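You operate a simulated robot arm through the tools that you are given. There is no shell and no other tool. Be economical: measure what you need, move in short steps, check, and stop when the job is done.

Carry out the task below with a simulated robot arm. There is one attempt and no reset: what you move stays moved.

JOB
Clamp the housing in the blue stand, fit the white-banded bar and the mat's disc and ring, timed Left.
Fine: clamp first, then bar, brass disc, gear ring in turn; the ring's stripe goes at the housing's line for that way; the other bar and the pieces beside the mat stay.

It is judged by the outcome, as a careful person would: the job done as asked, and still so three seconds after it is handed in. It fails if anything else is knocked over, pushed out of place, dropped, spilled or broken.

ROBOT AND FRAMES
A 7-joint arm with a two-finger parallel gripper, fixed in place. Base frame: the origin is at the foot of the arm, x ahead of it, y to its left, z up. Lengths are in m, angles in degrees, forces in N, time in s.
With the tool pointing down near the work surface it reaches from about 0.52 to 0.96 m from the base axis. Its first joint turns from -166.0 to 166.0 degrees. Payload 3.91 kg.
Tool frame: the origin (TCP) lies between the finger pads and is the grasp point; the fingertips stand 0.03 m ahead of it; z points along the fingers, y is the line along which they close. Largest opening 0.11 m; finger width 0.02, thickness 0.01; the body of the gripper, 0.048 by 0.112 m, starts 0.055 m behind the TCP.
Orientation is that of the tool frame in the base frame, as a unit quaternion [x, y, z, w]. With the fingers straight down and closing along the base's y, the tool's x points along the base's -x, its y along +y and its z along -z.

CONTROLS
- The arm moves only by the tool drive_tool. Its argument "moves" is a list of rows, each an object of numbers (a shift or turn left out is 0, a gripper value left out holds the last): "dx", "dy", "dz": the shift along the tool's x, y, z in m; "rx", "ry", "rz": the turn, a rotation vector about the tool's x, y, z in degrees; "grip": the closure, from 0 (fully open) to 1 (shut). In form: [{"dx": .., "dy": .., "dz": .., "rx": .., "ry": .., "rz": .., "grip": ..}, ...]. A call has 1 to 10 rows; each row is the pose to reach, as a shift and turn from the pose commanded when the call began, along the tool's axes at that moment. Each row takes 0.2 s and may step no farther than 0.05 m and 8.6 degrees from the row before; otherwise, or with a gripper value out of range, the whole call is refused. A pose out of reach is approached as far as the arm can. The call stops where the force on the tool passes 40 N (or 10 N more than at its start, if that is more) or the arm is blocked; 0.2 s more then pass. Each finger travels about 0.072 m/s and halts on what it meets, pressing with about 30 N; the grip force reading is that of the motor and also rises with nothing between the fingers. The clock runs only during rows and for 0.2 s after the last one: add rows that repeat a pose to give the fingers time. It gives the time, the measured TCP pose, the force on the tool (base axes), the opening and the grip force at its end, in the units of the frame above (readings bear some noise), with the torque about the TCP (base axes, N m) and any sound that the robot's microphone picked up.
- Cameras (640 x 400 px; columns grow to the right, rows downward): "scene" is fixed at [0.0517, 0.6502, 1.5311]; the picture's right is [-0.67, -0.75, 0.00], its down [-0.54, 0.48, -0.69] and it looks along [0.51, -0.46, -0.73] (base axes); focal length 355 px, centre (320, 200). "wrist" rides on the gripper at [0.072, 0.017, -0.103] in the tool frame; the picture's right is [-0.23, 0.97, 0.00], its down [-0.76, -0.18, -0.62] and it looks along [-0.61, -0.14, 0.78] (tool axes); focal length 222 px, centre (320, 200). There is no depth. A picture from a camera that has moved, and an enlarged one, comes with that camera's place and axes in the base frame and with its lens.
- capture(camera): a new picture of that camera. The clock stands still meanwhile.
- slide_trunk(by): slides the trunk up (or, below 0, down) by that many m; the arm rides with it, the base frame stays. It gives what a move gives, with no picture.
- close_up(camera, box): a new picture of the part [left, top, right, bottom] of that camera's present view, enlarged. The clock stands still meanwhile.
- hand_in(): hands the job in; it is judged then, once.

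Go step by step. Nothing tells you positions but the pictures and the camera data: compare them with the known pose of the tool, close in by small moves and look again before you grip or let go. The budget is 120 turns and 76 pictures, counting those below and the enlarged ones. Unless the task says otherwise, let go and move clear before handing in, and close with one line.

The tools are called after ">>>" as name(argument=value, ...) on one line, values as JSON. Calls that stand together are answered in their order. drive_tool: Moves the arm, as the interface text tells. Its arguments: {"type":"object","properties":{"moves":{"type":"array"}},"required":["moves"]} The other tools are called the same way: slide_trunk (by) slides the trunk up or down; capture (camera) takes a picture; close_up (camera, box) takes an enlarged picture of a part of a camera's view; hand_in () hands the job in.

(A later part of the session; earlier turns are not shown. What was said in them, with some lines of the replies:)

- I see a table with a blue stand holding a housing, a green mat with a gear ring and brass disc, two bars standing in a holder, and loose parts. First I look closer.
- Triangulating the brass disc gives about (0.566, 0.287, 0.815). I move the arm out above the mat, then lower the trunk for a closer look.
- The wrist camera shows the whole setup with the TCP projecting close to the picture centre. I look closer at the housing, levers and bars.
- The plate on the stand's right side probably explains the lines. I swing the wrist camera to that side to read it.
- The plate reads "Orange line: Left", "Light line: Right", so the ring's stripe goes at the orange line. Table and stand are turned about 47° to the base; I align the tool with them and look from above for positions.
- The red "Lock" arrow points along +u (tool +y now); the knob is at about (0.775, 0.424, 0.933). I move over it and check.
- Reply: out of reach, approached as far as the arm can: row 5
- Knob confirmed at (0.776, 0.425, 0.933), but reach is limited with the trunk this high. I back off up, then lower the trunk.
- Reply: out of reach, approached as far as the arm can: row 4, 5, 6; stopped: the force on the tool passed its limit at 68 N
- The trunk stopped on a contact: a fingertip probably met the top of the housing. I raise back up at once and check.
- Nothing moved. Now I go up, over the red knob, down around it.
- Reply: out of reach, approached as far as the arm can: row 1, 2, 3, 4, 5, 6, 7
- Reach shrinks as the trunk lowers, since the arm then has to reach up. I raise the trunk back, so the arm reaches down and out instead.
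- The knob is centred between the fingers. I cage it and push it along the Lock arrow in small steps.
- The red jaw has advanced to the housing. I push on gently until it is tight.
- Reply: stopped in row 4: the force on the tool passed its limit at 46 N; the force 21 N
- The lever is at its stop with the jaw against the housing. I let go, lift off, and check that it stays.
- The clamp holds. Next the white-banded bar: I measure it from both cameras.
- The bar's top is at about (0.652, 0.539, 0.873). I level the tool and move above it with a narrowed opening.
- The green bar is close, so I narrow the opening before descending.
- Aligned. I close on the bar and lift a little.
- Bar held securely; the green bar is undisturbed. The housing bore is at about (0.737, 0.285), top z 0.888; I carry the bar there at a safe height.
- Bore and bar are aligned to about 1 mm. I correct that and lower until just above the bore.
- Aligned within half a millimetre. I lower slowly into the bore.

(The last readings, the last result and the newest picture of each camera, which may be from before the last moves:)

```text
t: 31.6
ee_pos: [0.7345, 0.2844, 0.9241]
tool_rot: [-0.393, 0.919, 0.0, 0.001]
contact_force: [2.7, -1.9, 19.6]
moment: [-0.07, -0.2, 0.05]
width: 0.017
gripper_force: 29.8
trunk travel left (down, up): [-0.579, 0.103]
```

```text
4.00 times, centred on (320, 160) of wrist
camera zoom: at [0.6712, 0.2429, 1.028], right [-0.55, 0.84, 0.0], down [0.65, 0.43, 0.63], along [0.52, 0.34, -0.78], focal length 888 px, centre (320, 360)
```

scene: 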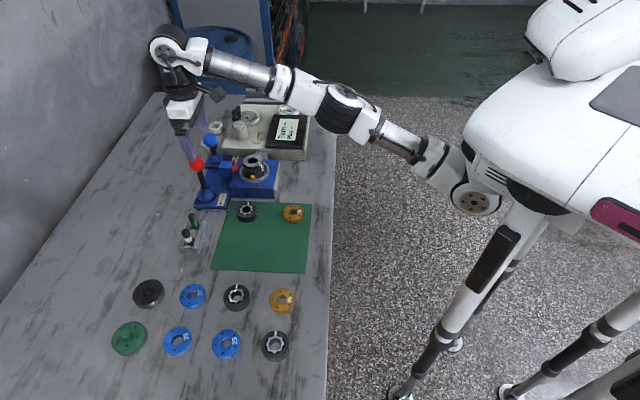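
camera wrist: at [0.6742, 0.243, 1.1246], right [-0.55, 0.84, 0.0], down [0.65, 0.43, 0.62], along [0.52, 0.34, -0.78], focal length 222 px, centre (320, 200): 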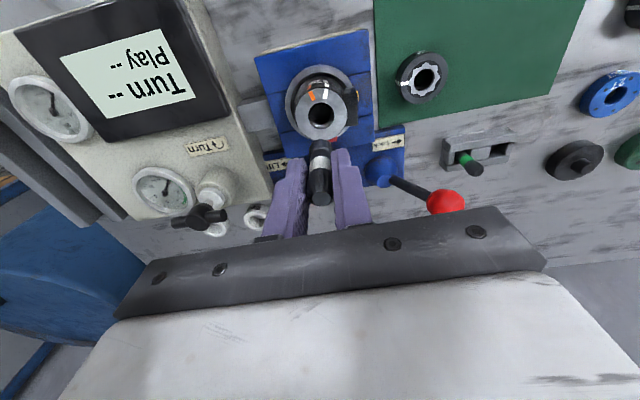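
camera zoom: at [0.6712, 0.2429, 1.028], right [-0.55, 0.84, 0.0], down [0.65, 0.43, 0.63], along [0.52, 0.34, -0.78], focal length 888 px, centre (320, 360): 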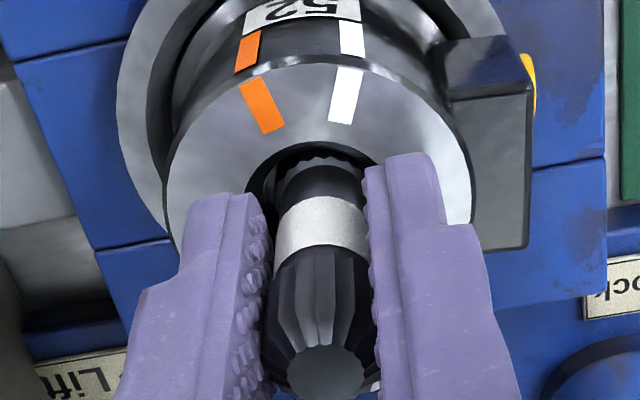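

The bar seems to have bottomed in the blind bore (about 20 mm deep). I relieve the push slightly and read the pose before letting go.

>>> drive_tool(moves=[{"dz": -0.003}, {"dz": -0.003}])

```text
t: 32.2
ee_pos: [0.7346, 0.2849, 0.9249]
tool_rot: [-0.393, 0.919, -0.001, -0.002]
contact_force: [1.1, 0.3, 5.5]
moment: [0.03, -0.06, 0.02]
width: 0.0167
gripper_force: 29.8
trunk travel left (down, up): [-0.579, 0.103]
```

>>> drive_tool(moves=[{"grip": 0.75}, {"grip": 0.6}, {"grip": 0.6}, {"dz": -0.03, "grip": 0.6}, {"dz": -0.07, "grip": 0.6}, {"dz": -0.11, "grip": 0.6}])

>>> close_up(camera="wrist", box=[256, 70, 416, 180])

>>> close_up(camera="scene", box=[210, 120, 310, 230])

```text
t: 33.6
ee_pos: [0.7355, 0.2846, 1.0356]
tool_rot: [-0.393, 0.92, 0.0, -0.001]
contact_force: [-1.1, 0.4, -0.8]
moment: [-0.01, 0.05, 0.0]
width: 0.044
gripper_force: 0.1
trunk travel left (down, up): [-0.579, 0.103]
```

```text
3.64 times, centred on (336, 125) of wrist
camera zoom: at [0.6727, 0.2438, 1.1383], right [-0.55, 0.84, 0.0], down [0.66, 0.43, 0.62], along [0.52, 0.34, -0.78], focal length 808 px, centre (262, 473)
```

zoom: 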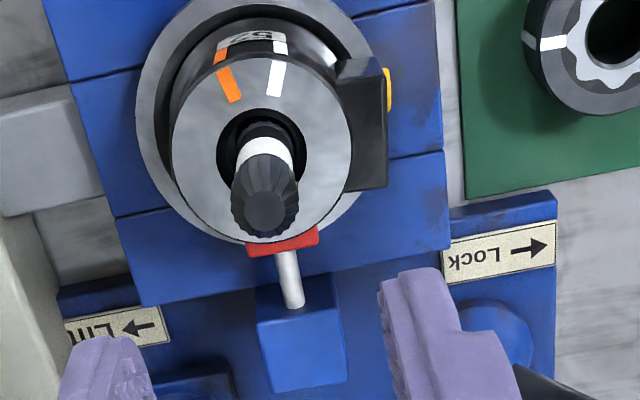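

```text
3.64 times, centred on (260, 175) of scene
camera zoom: at [0.0517, 0.6502, 1.5311], right [-0.67, -0.75, 0.0], down [-0.54, 0.48, -0.69], along [0.51, -0.46, -0.73], focal length 1290 px, centre (538, 291)
```

zoom: 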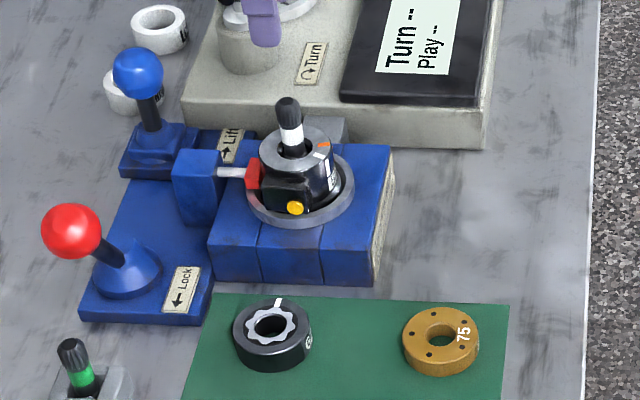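

The bar stands in the bore, top at z≈0.933. Next the brass disc at about (0.568, 0.283); I go above it.

>>> drive_tool(moves=[{"dx": 0.03, "dy": 0.03}, {"dx": 0.06, "dy": 0.06, "grip": 0.3}, {"dx": 0.09, "dy": 0.09, "grip": 0.15}, {"dx": 0.117, "dy": 0.12, "grip": 0.15}, {"dx": 0.117, "dy": 0.12, "dz": 0.04, "grip": 0.15}, {"dx": 0.117, "dy": 0.12, "dz": 0.08, "grip": 0.15}])

>>> capture(camera="wrist")

```text
t: 35.0
ee_pos: [0.5691, 0.2823, 0.9553]
tool_rot: [-0.392, 0.92, -0.001, -0.001]
contact_force: [0.4, 0.6, -0.6]
moment: [0.01, 0.02, 0.01]
width: 0.0935
gripper_force: 0.1
trunk travel left (down, up): [-0.579, 0.103]
```

```text
29 pictures are left
camera wrist: at [0.5068, 0.2411, 1.0587], right [-0.55, 0.84, 0.0], down [0.66, 0.43, 0.62], along [0.52, 0.34, -0.78], focal length 222 px, centre (320, 200)
```

wrist: 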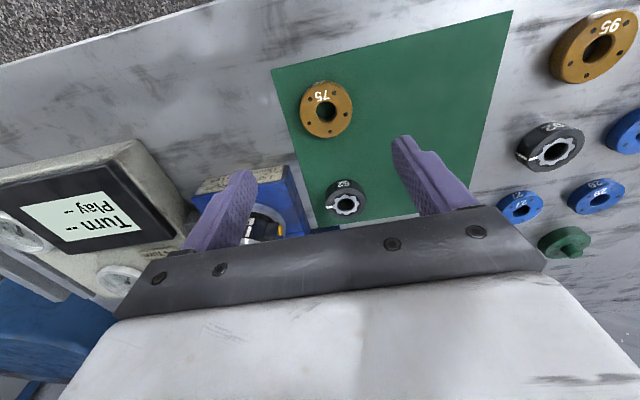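

>>> drive_tool(moves=[{"dy": 0.007, "dz": 0.04}, {"dy": 0.007, "dz": 0.08}, {"dy": 0.007, "dz": 0.105}])

>>> close_up(camera="wrist", box=[220, 90, 420, 215])

>>> close_up(camera="scene", box=[240, 180, 320, 240])

```text
t: 35.9
ee_pos: [0.5638, 0.2871, 0.8495]
tool_rot: [-0.393, 0.919, 0.0, 0.0]
contact_force: [-0.1, 0.2, 0.1]
moment: [-0.02, -0.03, -0.03]
width: 0.0934
gripper_force: 0.0
trunk travel left (down, up): [-0.579, 0.103]
```

```text
3.20 times, centred on (320, 152) of wrist
camera zoom: at [0.5007, 0.2476, 0.9533], right [-0.55, 0.84, 0.0], down [0.65, 0.43, 0.62], along [0.52, 0.34, -0.78], focal length 711 px, centre (320, 352)
```

zoom: 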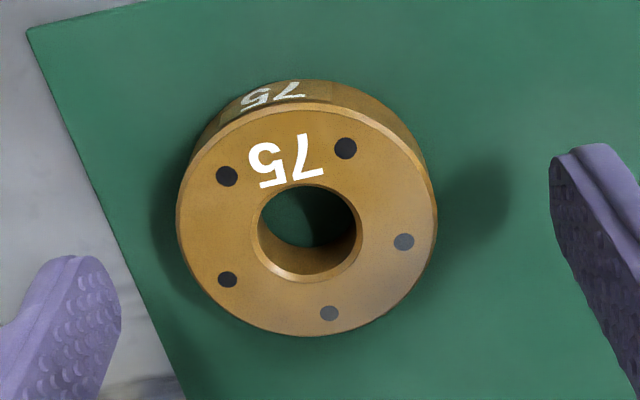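

```text
6.67 times, centred on (280, 210) of scene
camera zoom: at [0.0517, 0.6502, 1.5311], right [-0.67, -0.75, 0.0], down [-0.54, 0.48, -0.69], along [0.51, -0.46, -0.73], focal length 2365 px, centre (587, 133)
```

zoom: 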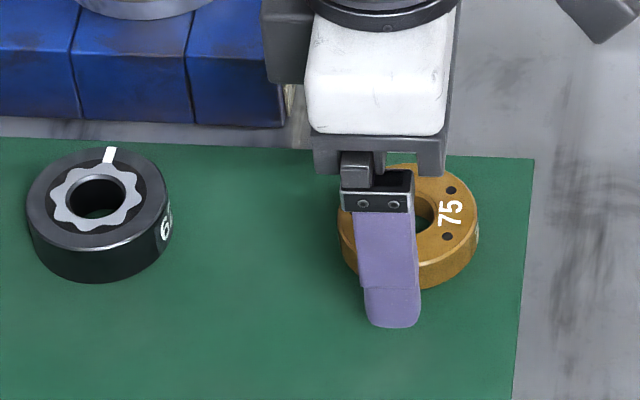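

Centred. I lower, grip the disc and lift.

>>> drive_tool(moves=[{"dy": -0.0015, "dx": -0.0005, "dz": 0.01}, {"dy": -0.0015, "dx": -0.0005, "dz": 0.02}, {"dy": -0.0015, "dx": -0.0005, "dz": 0.02, "grip": 0.45}, {"dy": -0.0015, "dx": -0.0005, "dz": 0.02, "grip": 0.6}, {"dy": -0.0015, "dx": -0.0005, "dz": 0.02, "grip": 0.6}, {"dy": -0.0015, "dx": -0.0005, "dz": 0.02, "grip": 0.6}, {"dy": -0.0015, "dx": -0.0005, "dz": -0.02, "grip": 0.6}])

>>> close_up(camera="scene", box=[240, 170, 320, 240])

```text
t: 37.5
ee_pos: [0.5624, 0.2875, 0.8695]
tool_rot: [-0.394, 0.919, -0.002, -0.001]
contact_force: [0.8, -0.7, -1.7]
moment: [0.01, -0.01, 0.02]
width: 0.0557
gripper_force: 29.9
trunk travel left (down, up): [-0.579, 0.103]
```

```text
5.71 times, centred on (280, 205) of scene
camera zoom: at [0.0517, 0.6502, 1.5311], right [-0.67, -0.75, 0.0], down [-0.54, 0.48, -0.69], along [0.51, -0.46, -0.73], focal length 2027 px, centre (549, 171)
```

zoom: 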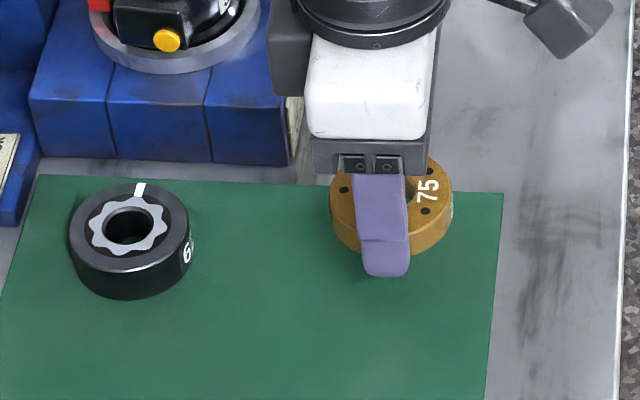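

Disc held. I raise it, carry it over the bar and check alignment.

>>> drive_tool(moves=[{"dz": -0.045}, {"dz": -0.09}, {"dz": -0.13}, {"dz": -0.16}, {"dx": -0.03, "dy": -0.032, "dz": -0.16}, {"dx": -0.06, "dy": -0.064, "dz": -0.16}, {"dx": -0.09, "dy": -0.096, "dz": -0.16}, {"dx": -0.12, "dy": -0.127, "dz": -0.16}, {"dx": -0.12, "dy": -0.127, "dz": -0.16}])

>>> close_up(camera="wrist", box=[230, 80, 410, 210])

```text
t: 39.5
ee_pos: [0.7398, 0.283, 1.0293]
tool_rot: [-0.393, 0.919, -0.001, 0.0]
contact_force: [-0.7, -0.2, -2.3]
moment: [-0.01, -0.01, 0.01]
width: 0.0555
gripper_force: 29.9
trunk travel left (down, up): [-0.579, 0.103]
```

```text
3.08 times, centred on (320, 145) of wrist
camera zoom: at [0.6767, 0.2425, 1.1341], right [-0.55, 0.84, 0.0], down [0.66, 0.43, 0.62], along [0.52, 0.34, -0.78], focal length 684 px, centre (320, 369)
```

zoom: 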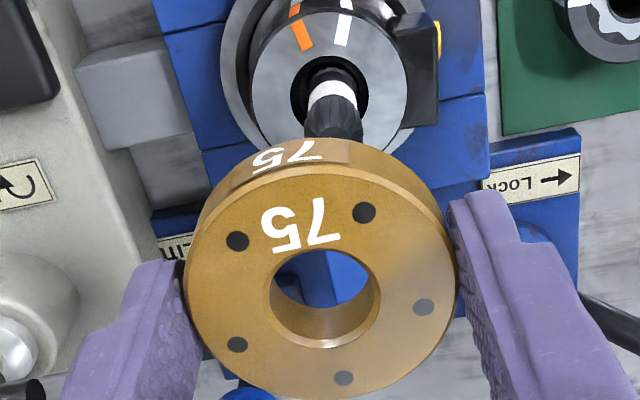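

>>> drive_tool(moves=[{"dy": 0.004, "dz": 0.02}, {"dy": 0.004, "dz": 0.044}, {"dy": 0.004, "dz": 0.044}])

>>> close_up(camera="wrist", box=[230, 80, 410, 210])

>>> close_up(camera="scene", box=[210, 110, 300, 190])

```text
t: 40.2
ee_pos: [0.7365, 0.2869, 0.9866]
tool_rot: [-0.393, 0.919, -0.002, -0.001]
contact_force: [0.0, -0.2, -2.0]
moment: [-0.03, -0.01, -0.01]
width: 0.0557
gripper_force: 29.8
trunk travel left (down, up): [-0.579, 0.103]
```

```text
3.08 times, centred on (320, 145) of wrist
camera zoom: at [0.6733, 0.2469, 1.0896], right [-0.55, 0.84, 0.0], down [0.65, 0.43, 0.62], along [0.52, 0.34, -0.78], focal length 684 px, centre (320, 369)
```

zoom: 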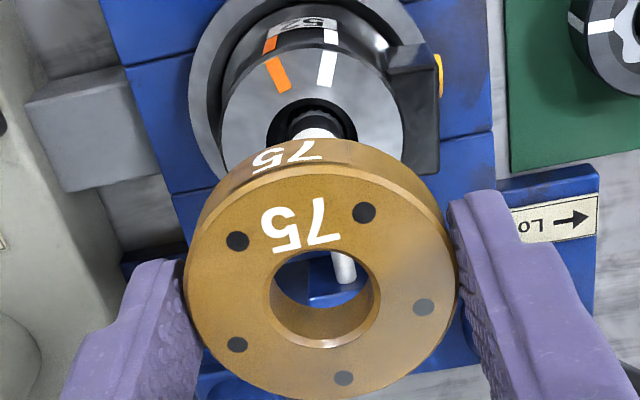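

```text
5.00 times, centred on (255, 150) of scene
camera zoom: at [0.0517, 0.6502, 1.5311], right [-0.67, -0.75, 0.0], down [-0.54, 0.48, -0.69], along [0.51, -0.46, -0.73], focal length 1774 px, centre (645, 450)
```

zoom: 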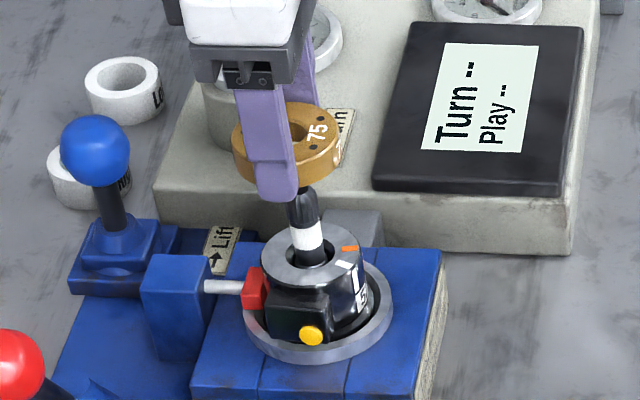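

Bar and disc hole agree within about 1 mm. I lower slowly over the bar.

>>> drive_tool(moves=[{"dz": 0.01}, {"dz": 0.017}, {"dz": 0.023}, {"dz": 0.029}])

>>> close_up(camera="wrist", box=[230, 80, 410, 210])

```text
t: 41.2
ee_pos: [0.7379, 0.2884, 0.9573]
tool_rot: [-0.393, 0.919, 0.0, -0.001]
contact_force: [-0.5, 0.5, -2.3]
moment: [0.0, 0.04, 0.02]
width: 0.0554
gripper_force: 29.7
trunk travel left (down, up): [-0.579, 0.103]
```

```text
3.08 times, centred on (320, 145) of wrist
camera zoom: at [0.6747, 0.2475, 1.0608], right [-0.55, 0.84, 0.0], down [0.66, 0.43, 0.62], along [0.52, 0.34, -0.78], focal length 684 px, centre (320, 369)
```

zoom: 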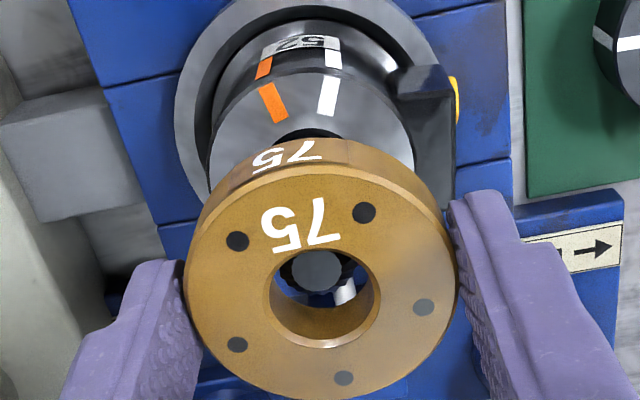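

The bar head has entered the disc's hole. I nudge 1 mm and continue down to seating contact.

>>> drive_tool(moves=[{"dx": 0.001, "dy": -0.0007, "dz": 0.006}, {"dx": 0.001, "dy": -0.0007, "dz": 0.012}, {"dx": 0.001, "dy": -0.0007, "dz": 0.018}, {"dx": 0.001, "dy": -0.0007, "dz": 0.023}, {"dx": 0.001, "dy": -0.0007, "dz": 0.027}, {"dx": 0.001, "dy": -0.0007, "dz": 0.03}])

>>> close_up(camera="scene", box=[210, 110, 300, 190])

```text
t: 42.6
ee_pos: [0.7367, 0.2867, 0.9276]
tool_rot: [-0.393, 0.919, -0.002, -0.001]
contact_force: [-0.5, -0.3, -2.1]
moment: [0.02, 0.0, -0.03]
width: 0.0554
gripper_force: 30.0
trunk travel left (down, up): [-0.579, 0.103]
```

```text
5.00 times, centred on (255, 150) of scene
camera zoom: at [0.0517, 0.6502, 1.5311], right [-0.67, -0.75, 0.0], down [-0.54, 0.48, -0.69], along [0.51, -0.46, -0.73], focal length 1774 px, centre (645, 450)
```

zoom: 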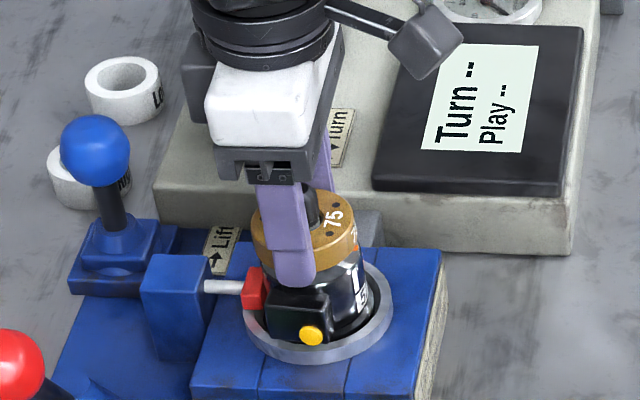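

>>> drive_tool(moves=[{"dz": 0.0015}, {"dz": 0.003}, {"dz": 0.0045}, {"dz": 0.006}])

```text
t: 43.6
ee_pos: [0.7345, 0.2868, 0.9211]
tool_rot: [-0.393, 0.919, -0.001, -0.001]
contact_force: [0.1, 1.5, -2.9]
moment: [0.0, -0.02, -0.02]
width: 0.0557
gripper_force: 29.9
trunk travel left (down, up): [-0.579, 0.103]
```

>>> drive_tool(moves=[{"dz": 0.0015}, {"dz": 0.003}, {"dz": 0.0045}, {"dz": 0.006}])

>>> close_up(camera="scene", box=[230, 130, 280, 180])

```text
t: 44.6
ee_pos: [0.7357, 0.2867, 0.9161]
tool_rot: [-0.393, 0.92, 0.0, 0.001]
contact_force: [2.2, 0.1, 12.5]
moment: [0.18, -0.14, -0.05]
width: 0.0556
gripper_force: 30.3
trunk travel left (down, up): [-0.579, 0.103]
```

```text
8.00 times, centred on (255, 155) of scene
camera zoom: at [0.0517, 0.6502, 1.5311], right [-0.67, -0.75, 0.0], down [-0.54, 0.48, -0.69], along [0.51, -0.46, -0.73], focal length 2838 px, centre (840, 560)
```

zoom: 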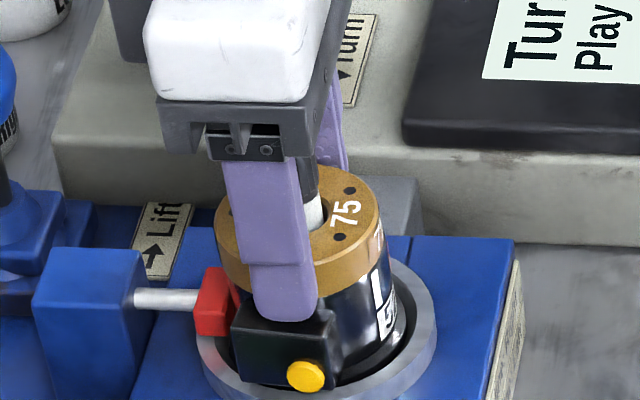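

The disc is down on the housing with contact felt. I relieve, open and lift away.

>>> drive_tool(moves=[{"dz": -0.001}, {"dz": -0.001, "grip": 0.4}, {"dz": -0.001, "grip": 0.3}, {"dz": -0.001, "grip": 0.3}, {"dz": -0.04, "grip": 0.3}, {"dz": -0.08, "grip": 0.3}, {"dz": -0.12, "grip": 0.2}])

>>> capture(camera="wrist")

>>> close_up(camera="scene", box=[220, 120, 292, 180])

```text
t: 46.2
ee_pos: [0.737, 0.286, 1.0353]
tool_rot: [-0.393, 0.92, -0.002, -0.001]
contact_force: [-0.3, -0.3, 0.2]
moment: [-0.02, -0.02, -0.02]
width: 0.0877
gripper_force: 0.0
trunk travel left (down, up): [-0.579, 0.103]
```

```text
19 pictures are left
camera wrist: at [0.6736, 0.2464, 1.1398], right [-0.55, 0.84, 0.0], down [0.66, 0.43, 0.62], along [0.52, 0.34, -0.78], focal length 222 px, centre (320, 200)
```

wrist: 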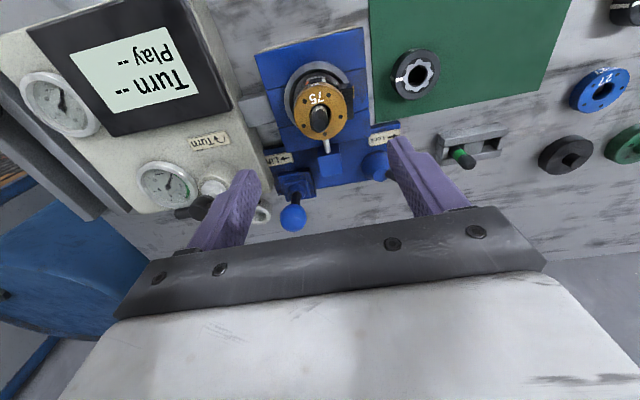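

```text
6.67 times, centred on (256, 150) of scene
camera zoom: at [0.0517, 0.6502, 1.5311], right [-0.67, -0.75, 0.0], down [-0.54, 0.48, -0.69], along [0.51, -0.46, -0.73], focal length 2365 px, centre (747, 533)
```

zoom: 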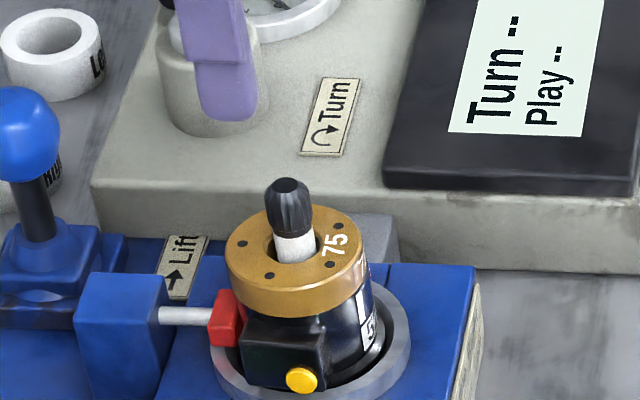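

The disc sits flat and concentric. Orange line lies at about −14° in the tool frame and the ring's stripe at about −85°, so the ring must turn about +71°; I pre-rotate the tool −40° and go over the ring.

>>> drive_tool(moves=[{"dx": -0.002, "dy": 0.025, "rz": -6}, {"dx": -0.004, "dy": 0.05, "rz": -13}, {"dx": -0.006, "dy": 0.075, "rz": -20}, {"dx": -0.008, "dy": 0.1, "rz": -27}, {"dx": -0.0098, "dy": 0.1275, "rz": -34}, {"dx": -0.0098, "dy": 0.1275, "dz": 0.04, "rz": -40}, {"dx": -0.0098, "dy": 0.1275, "dz": 0.08, "rz": -40}, {"dx": -0.0098, "dy": 0.1275, "dz": 0.11, "rz": -40}, {"dx": -0.0098, "dy": 0.1275, "dz": 0.11, "rz": -40}])

>>> capture(camera="wrist")

```text
t: 48.2
ee_pos: [0.6458, 0.3427, 0.9733]
tool_rot: [-0.648, 0.762, -0.002, -0.002]
contact_force: [-0.2, -0.9, 0.5]
moment: [-0.02, 0.0, 0.02]
width: 0.0884
gripper_force: 0.0
out of reach, approached as far as the arm can: row 5, 6, 7, 8, 9
trunk travel left (down, up): [-0.579, 0.103]
```

```text
17 pictures are left
camera wrist: at [0.6173, 0.274, 1.0776], right [-0.92, 0.38, 0.0], down [0.3, 0.73, 0.62], along [0.24, 0.57, -0.78], focal length 222 px, centre (320, 200)
```

wrist: 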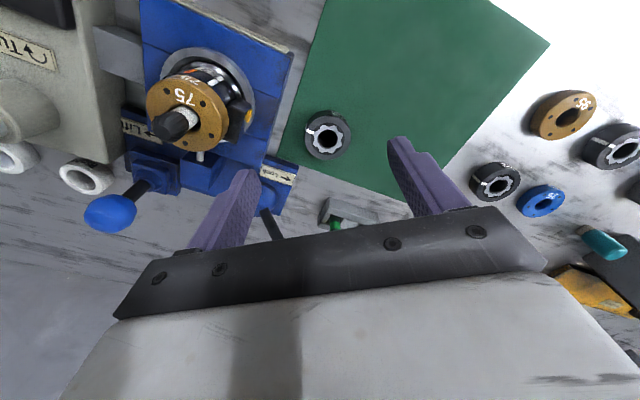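

A wrist limit stopped the turn at about −35°; I back it off by 10°, centre over the ring (0.650, 0.379) and come lower.

>>> drive_tool(moves=[{"rz": 5}, {"rz": 10, "dx": -0.018, "dy": 0.001}, {"rz": 10, "dx": -0.0366, "dy": 0.0013}, {"rz": 10, "dx": -0.0366, "dy": 0.0013, "dz": 0.04}, {"rz": 10, "dx": -0.0366, "dy": 0.0013, "dz": 0.08}, {"rz": 10, "dx": -0.0366, "dy": 0.0013, "dz": 0.12}])

>>> close_up(camera="wrist", box=[220, 90, 420, 215])

```text
t: 49.6
ee_pos: [0.6516, 0.3775, 0.8505]
tool_rot: [-0.578, 0.816, -0.001, -0.004]
contact_force: [-0.8, -0.2, -0.1]
moment: [-0.02, 0.0, 0.0]
width: 0.088
gripper_force: 0.1
trunk travel left (down, up): [-0.579, 0.103]
```

```text
3.20 times, centred on (320, 152) of wrist
camera zoom: at [0.6118, 0.3149, 0.9544], right [-0.84, 0.54, 0.0], down [0.42, 0.66, 0.62], along [0.33, 0.52, -0.78], focal length 711 px, centre (320, 352)
```

zoom: 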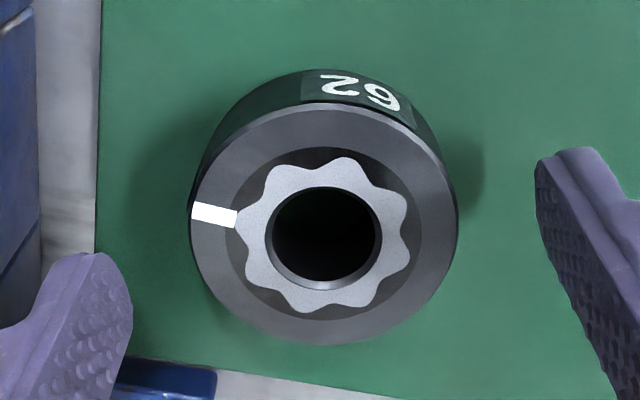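

Centred over the ring; its stripe reads −67° in this tool frame, so it must turn about +77° in hand. I lower, grip and lift.

>>> drive_tool(moves=[{"dy": 0.0013, "dx": -0.0005, "dz": 0.01}, {"dy": 0.0013, "dx": -0.0005, "dz": 0.02}, {"dy": 0.0013, "dx": -0.0005, "dz": 0.02, "grip": 0.4}, {"dy": 0.0013, "dx": -0.0005, "dz": 0.02, "grip": 0.6}, {"dy": 0.0013, "dx": -0.0005, "dz": 0.02, "grip": 0.6}, {"dy": 0.0013, "dx": -0.0005, "dz": 0.02, "grip": 0.6}, {"dy": 0.0013, "dx": -0.0005, "dz": -0.02, "grip": 0.6}, {"dy": 0.0013, "dx": -0.0005, "dz": -0.06, "grip": 0.6}])

>>> close_up(camera="wrist", box=[220, 90, 420, 215])

```text
t: 51.5
ee_pos: [0.6505, 0.3779, 0.9087]
tool_rot: [-0.578, 0.816, -0.001, -0.003]
contact_force: [-0.3, -0.1, -3.4]
moment: [0.0, -0.02, -0.02]
width: 0.0513
gripper_force: 30.0
trunk travel left (down, up): [-0.579, 0.103]
```

```text
3.20 times, centred on (320, 152) of wrist
camera zoom: at [0.6104, 0.3154, 1.0126], right [-0.84, 0.54, 0.0], down [0.42, 0.66, 0.62], along [0.33, 0.52, -0.79], focal length 711 px, centre (320, 352)
```

zoom: 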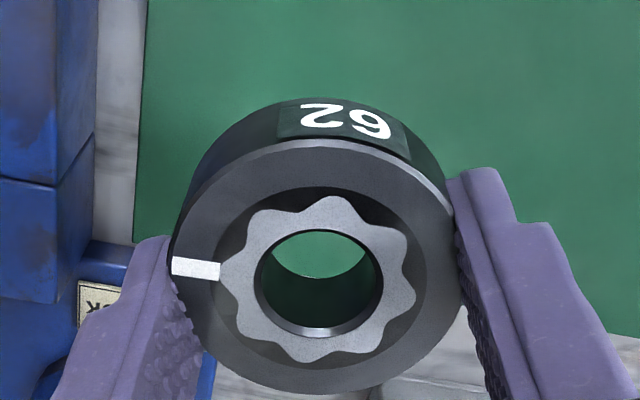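

The ring is held. I raise it, carry it over the bar and turn it +79° on the way.

>>> drive_tool(moves=[{"dz": -0.04, "rz": 7.9}, {"dz": -0.08, "rz": 15.8}, {"dz": -0.12, "rz": 23.7}, {"dz": -0.12, "dx": 0.0082, "dy": -0.016, "rz": 31.6}, {"dz": -0.12, "dx": 0.0164, "dy": -0.032, "rz": 39.5}, {"dz": -0.12, "dx": 0.0246, "dy": -0.048, "rz": 47.4}, {"dz": -0.12, "dx": 0.0328, "dy": -0.064, "rz": 55.3}, {"dz": -0.12, "dx": 0.041, "dy": -0.08, "rz": 63.2}, {"dz": -0.12, "dx": 0.0492, "dy": -0.096, "rz": 71.1}, {"dz": -0.12, "dx": 0.0572, "dy": -0.1118, "rz": 79}])

>>> close_up(camera="wrist", box=[220, 70, 420, 215])

```text
t: 53.6
ee_pos: [0.7363, 0.288, 1.0298]
tool_rot: [0.074, 0.997, -0.002, -0.002]
contact_force: [0.5, -0.5, -2.0]
moment: [0.02, -0.01, -0.04]
width: 0.0517
gripper_force: 29.6
trunk travel left (down, up): [-0.579, 0.103]
```

```text
2.76 times, centred on (320, 142) of wrist
camera zoom: at [0.6673, 0.3144, 1.1334], right [0.37, 0.93, -0.01], down [0.73, -0.29, 0.62], along [0.58, -0.23, -0.78], focal length 613 px, centre (320, 359)
```

zoom: 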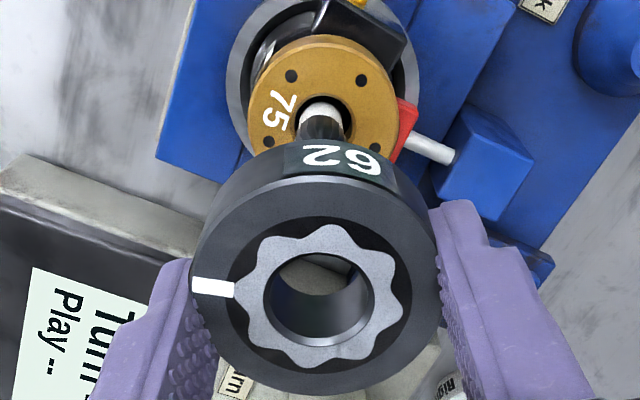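

>>> drive_tool(moves=[{"dz": 0.02}, {"dz": 0.04}, {"dz": 0.058}, {"dz": 0.058}])

>>> close_up(camera="wrist", box=[240, 90, 400, 210])

>>> close_up(camera="scene", box=[220, 120, 290, 180])

```text
t: 54.6
ee_pos: [0.7377, 0.2871, 0.9719]
tool_rot: [0.073, 0.997, -0.002, -0.001]
contact_force: [0.3, -0.3, -3.2]
moment: [-0.01, 0.04, 0.04]
width: 0.0516
gripper_force: 30.0
trunk travel left (down, up): [-0.579, 0.103]
```

```text
3.33 times, centred on (320, 150) of wrist
camera zoom: at [0.6678, 0.3148, 1.0751], right [0.37, 0.93, -0.01], down [0.73, -0.28, 0.62], along [0.58, -0.23, -0.78], focal length 740 px, centre (320, 367)
```

zoom: 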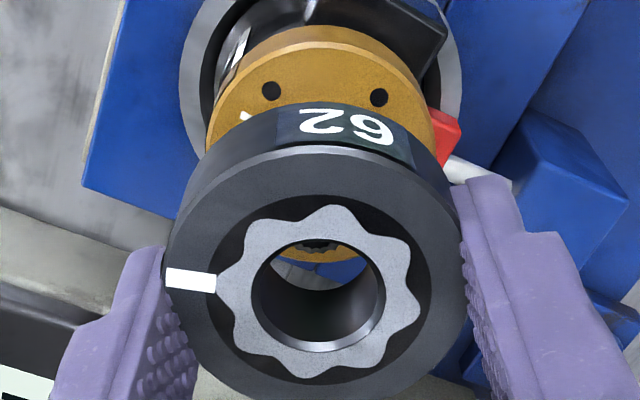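

```text
6.67 times, centred on (255, 150) of scene
camera zoom: at [0.0517, 0.6502, 1.5311], right [-0.67, -0.75, 0.0], down [-0.54, 0.48, -0.69], along [0.51, -0.46, -0.73], focal length 2365 px, centre (753, 533)
```

zoom: 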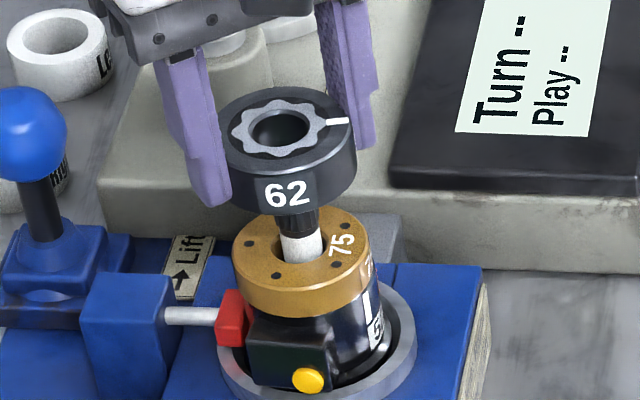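

The bar head shows right behind the ring's hole, offset about 1 mm. I nudge and lower so the head enters.

>>> drive_tool(moves=[{"dy": -0.001, "dx": -0.0005, "dz": 0.008}, {"dy": -0.001, "dx": -0.0005, "dz": 0.015}, {"dy": -0.001, "dx": -0.0005, "dz": 0.022}, {"dy": -0.001, "dx": -0.0005, "dz": 0.027}])

>>> close_up(camera="wrist", box=[240, 90, 400, 210])

```text
t: 55.6
ee_pos: [0.7379, 0.2872, 0.9448]
tool_rot: [0.073, 0.997, -0.003, -0.001]
contact_force: [0.4, 0.5, -3.7]
moment: [0.02, 0.01, 0.0]
width: 0.0518
gripper_force: 30.2
trunk travel left (down, up): [-0.579, 0.103]
```

```text
3.33 times, centred on (320, 150) of wrist
camera zoom: at [0.6683, 0.3144, 1.0479], right [0.37, 0.93, -0.01], down [0.73, -0.28, 0.62], along [0.58, -0.23, -0.78], focal length 740 px, centre (320, 367)
```

zoom: 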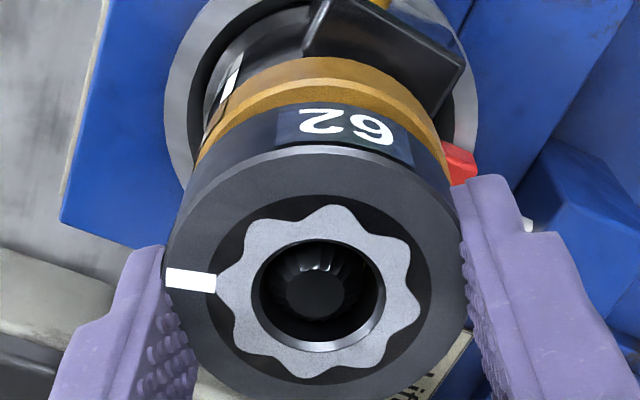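

The bar head is centred in the ring's hole. I lower to contact.

>>> drive_tool(moves=[{"dz": 0.004}, {"dz": 0.007}, {"dz": 0.009}, {"dz": 0.011}, {"dz": 0.013}, {"dz": 0.0145}])

```text
t: 57.0
ee_pos: [0.7367, 0.2882, 0.9343]
tool_rot: [0.074, 0.997, -0.002, 0.001]
contact_force: [2.1, -0.9, 14.6]
moment: [0.02, 0.31, -0.02]
width: 0.0513
gripper_force: 30.0
trunk travel left (down, up): [-0.579, 0.103]
```

>>> close_up(camera="scene", box=[232, 130, 280, 172])

```text
9.52 times, centred on (256, 151) of scene
camera zoom: at [0.0517, 0.6502, 1.5311], right [-0.67, -0.75, 0.0], down [-0.54, 0.48, -0.69], along [0.51, -0.46, -0.73], focal length 3379 px, centre (930, 667)
```

zoom: 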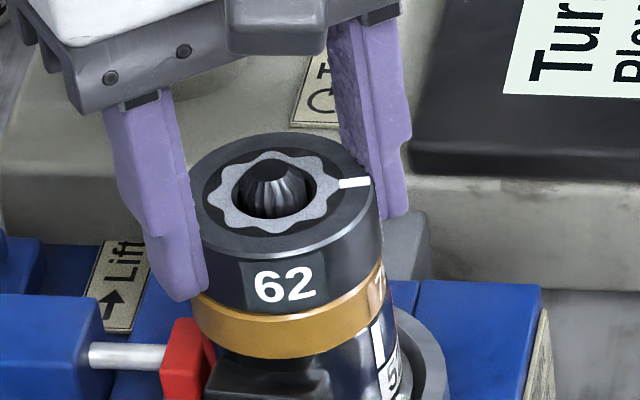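

The ring is on the disc. I relieve, open and lift clear, then turn the camera back to the side showing the orange line.

>>> drive_tool(moves=[{"dz": -0.002}, {"dz": -0.002, "grip": 0.42}, {"dz": -0.002, "grip": 0.3}, {"dz": -0.002, "grip": 0.3}, {"dz": -0.04, "grip": 0.3}, {"dz": -0.08, "grip": 0.3}])

>>> drive_tool(moves=[{"rz": -8}, {"rz": -16}, {"rz": -24}, {"rz": -32}, {"rz": -40}, {"rz": -48}, {"rz": -55}, {"rz": -62, "dz": -0.01}, {"rz": -66, "dz": -0.01}, {"rz": -66, "dz": -0.01}])

>>> close_up(camera="wrist", box=[260, 75, 380, 160])

```text
t: 58.5
ee_pos: [0.7376, 0.288, 1.0124]
tool_rot: [0.073, 0.997, -0.002, -0.001]
contact_force: [-1.2, -0.1, 0.8]
moment: [-0.03, -0.02, 0.02]
width: 0.0769
gripper_force: 0.0
trunk travel left (down, up): [-0.579, 0.103]
```

```text
t: 60.6
ee_pos: [0.7374, 0.2865, 1.0194]
tool_rot: [-0.483, 0.876, -0.002, -0.002]
contact_force: [0.2, 0.3, -0.2]
moment: [0.0, -0.03, -0.02]
width: 0.0768
gripper_force: 0.1
trunk travel left (down, up): [-0.579, 0.103]
```

```text
4.71 times, centred on (320, 118) of wrist
camera zoom: at [0.6844, 0.2344, 1.1246], right [-0.7, 0.71, 0.0], down [0.56, 0.55, 0.62], along [0.44, 0.43, -0.78], focal length 1045 px, centre (320, 588)
```

zoom: 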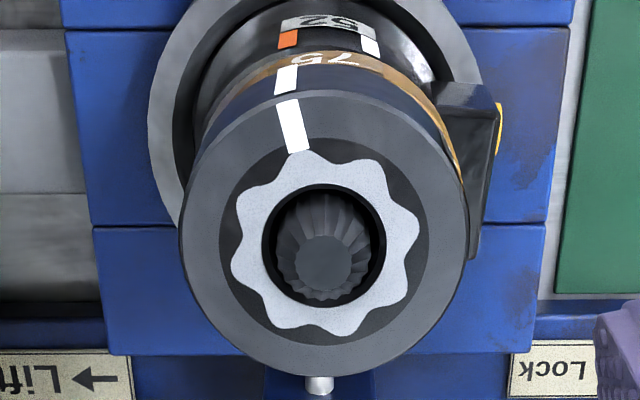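

>>> close_up(camera="wrist", box=[298, 74, 338, 112])

>>> close_up(camera="scene", box=[222, 120, 290, 180])

```text
10.53 times, centred on (318, 93) of wrist
camera zoom: at [0.6844, 0.2344, 1.1246], right [-0.7, 0.71, 0.0], down [0.56, 0.55, 0.62], along [0.44, 0.43, -0.78], focal length 2338 px, centre (341, 1326)
```

zoom: 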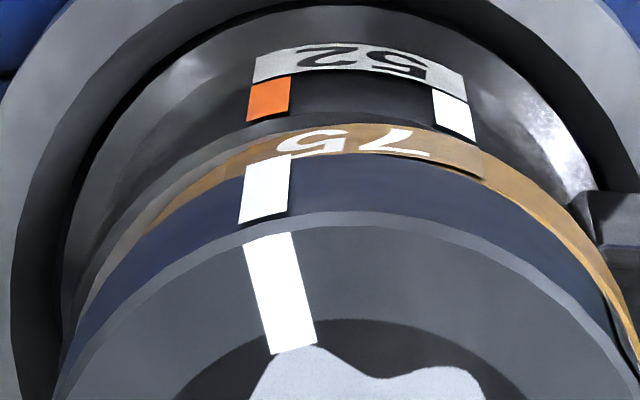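

```text
6.67 times, centred on (256, 150) of scene
camera zoom: at [0.0517, 0.6502, 1.5311], right [-0.67, -0.75, 0.0], down [-0.54, 0.48, -0.69], along [0.51, -0.46, -0.73], focal length 2365 px, centre (747, 533)
```

zoom: 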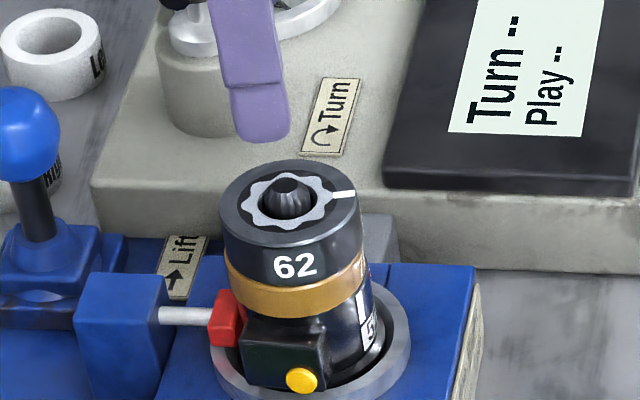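

The ring's stripe lines up with the orange line to within about 1–2°, and all parts sit flush. I move the arm up and clear and take a last overall look.

>>> drive_tool(moves=[{"dz": -0.03}, {"dz": -0.06}, {"dz": -0.08, "dx": 0.04}, {"dz": -0.08, "dx": 0.08}, {"dz": -0.08, "dx": 0.11}])

>>> capture(camera="scene")

>>> close_up(camera="scene", box=[165, 120, 295, 260])

```text
t: 61.9
ee_pos: [0.6792, 0.1944, 1.1021]
tool_rot: [-0.483, 0.875, -0.001, -0.003]
contact_force: [0.4, 0.3, 0.0]
moment: [-0.02, -0.01, 0.0]
width: 0.077
gripper_force: 0.0
trunk travel left (down, up): [-0.579, 0.103]
```

```text
6 pictures are left
```

scene: 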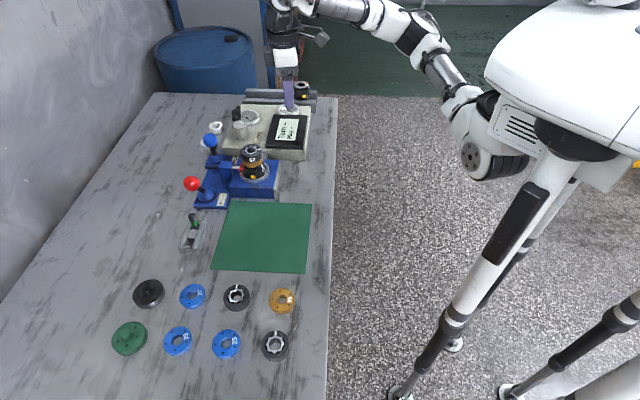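

```text
2.86 times, centred on (230, 190) of scene
camera zoom: at [0.0517, 0.6502, 1.5311], right [-0.67, -0.75, 0.0], down [-0.54, 0.48, -0.69], along [0.51, -0.46, -0.73], focal length 1014 px, centre (577, 229)
```

zoom: 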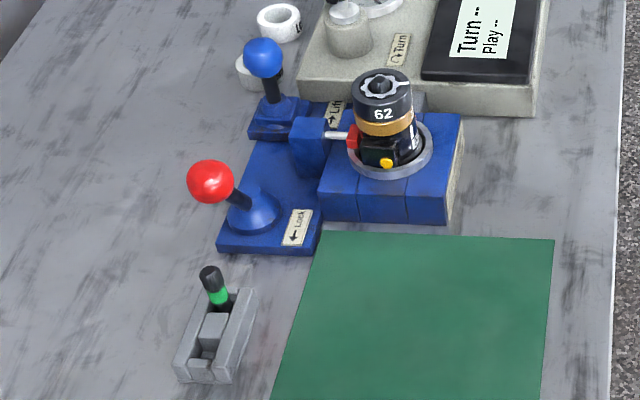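

The clamp is locked and the bar, disc and ring are stacked in the housing. Nothing else has been disturbed, and the arm is clear, so I hand it in.

>>> hand_in()

```text
The job is handed in.
```

The housing is clamped in the blue stand and the white-banded bar, brass disc and gear ring are fitted in that order. The ring's stripe is at the orange (Left) line to within about 1–2°. On the way a fingertip bumped part of the stand when the trunk was lowered, but the pictures show nothing out of place.
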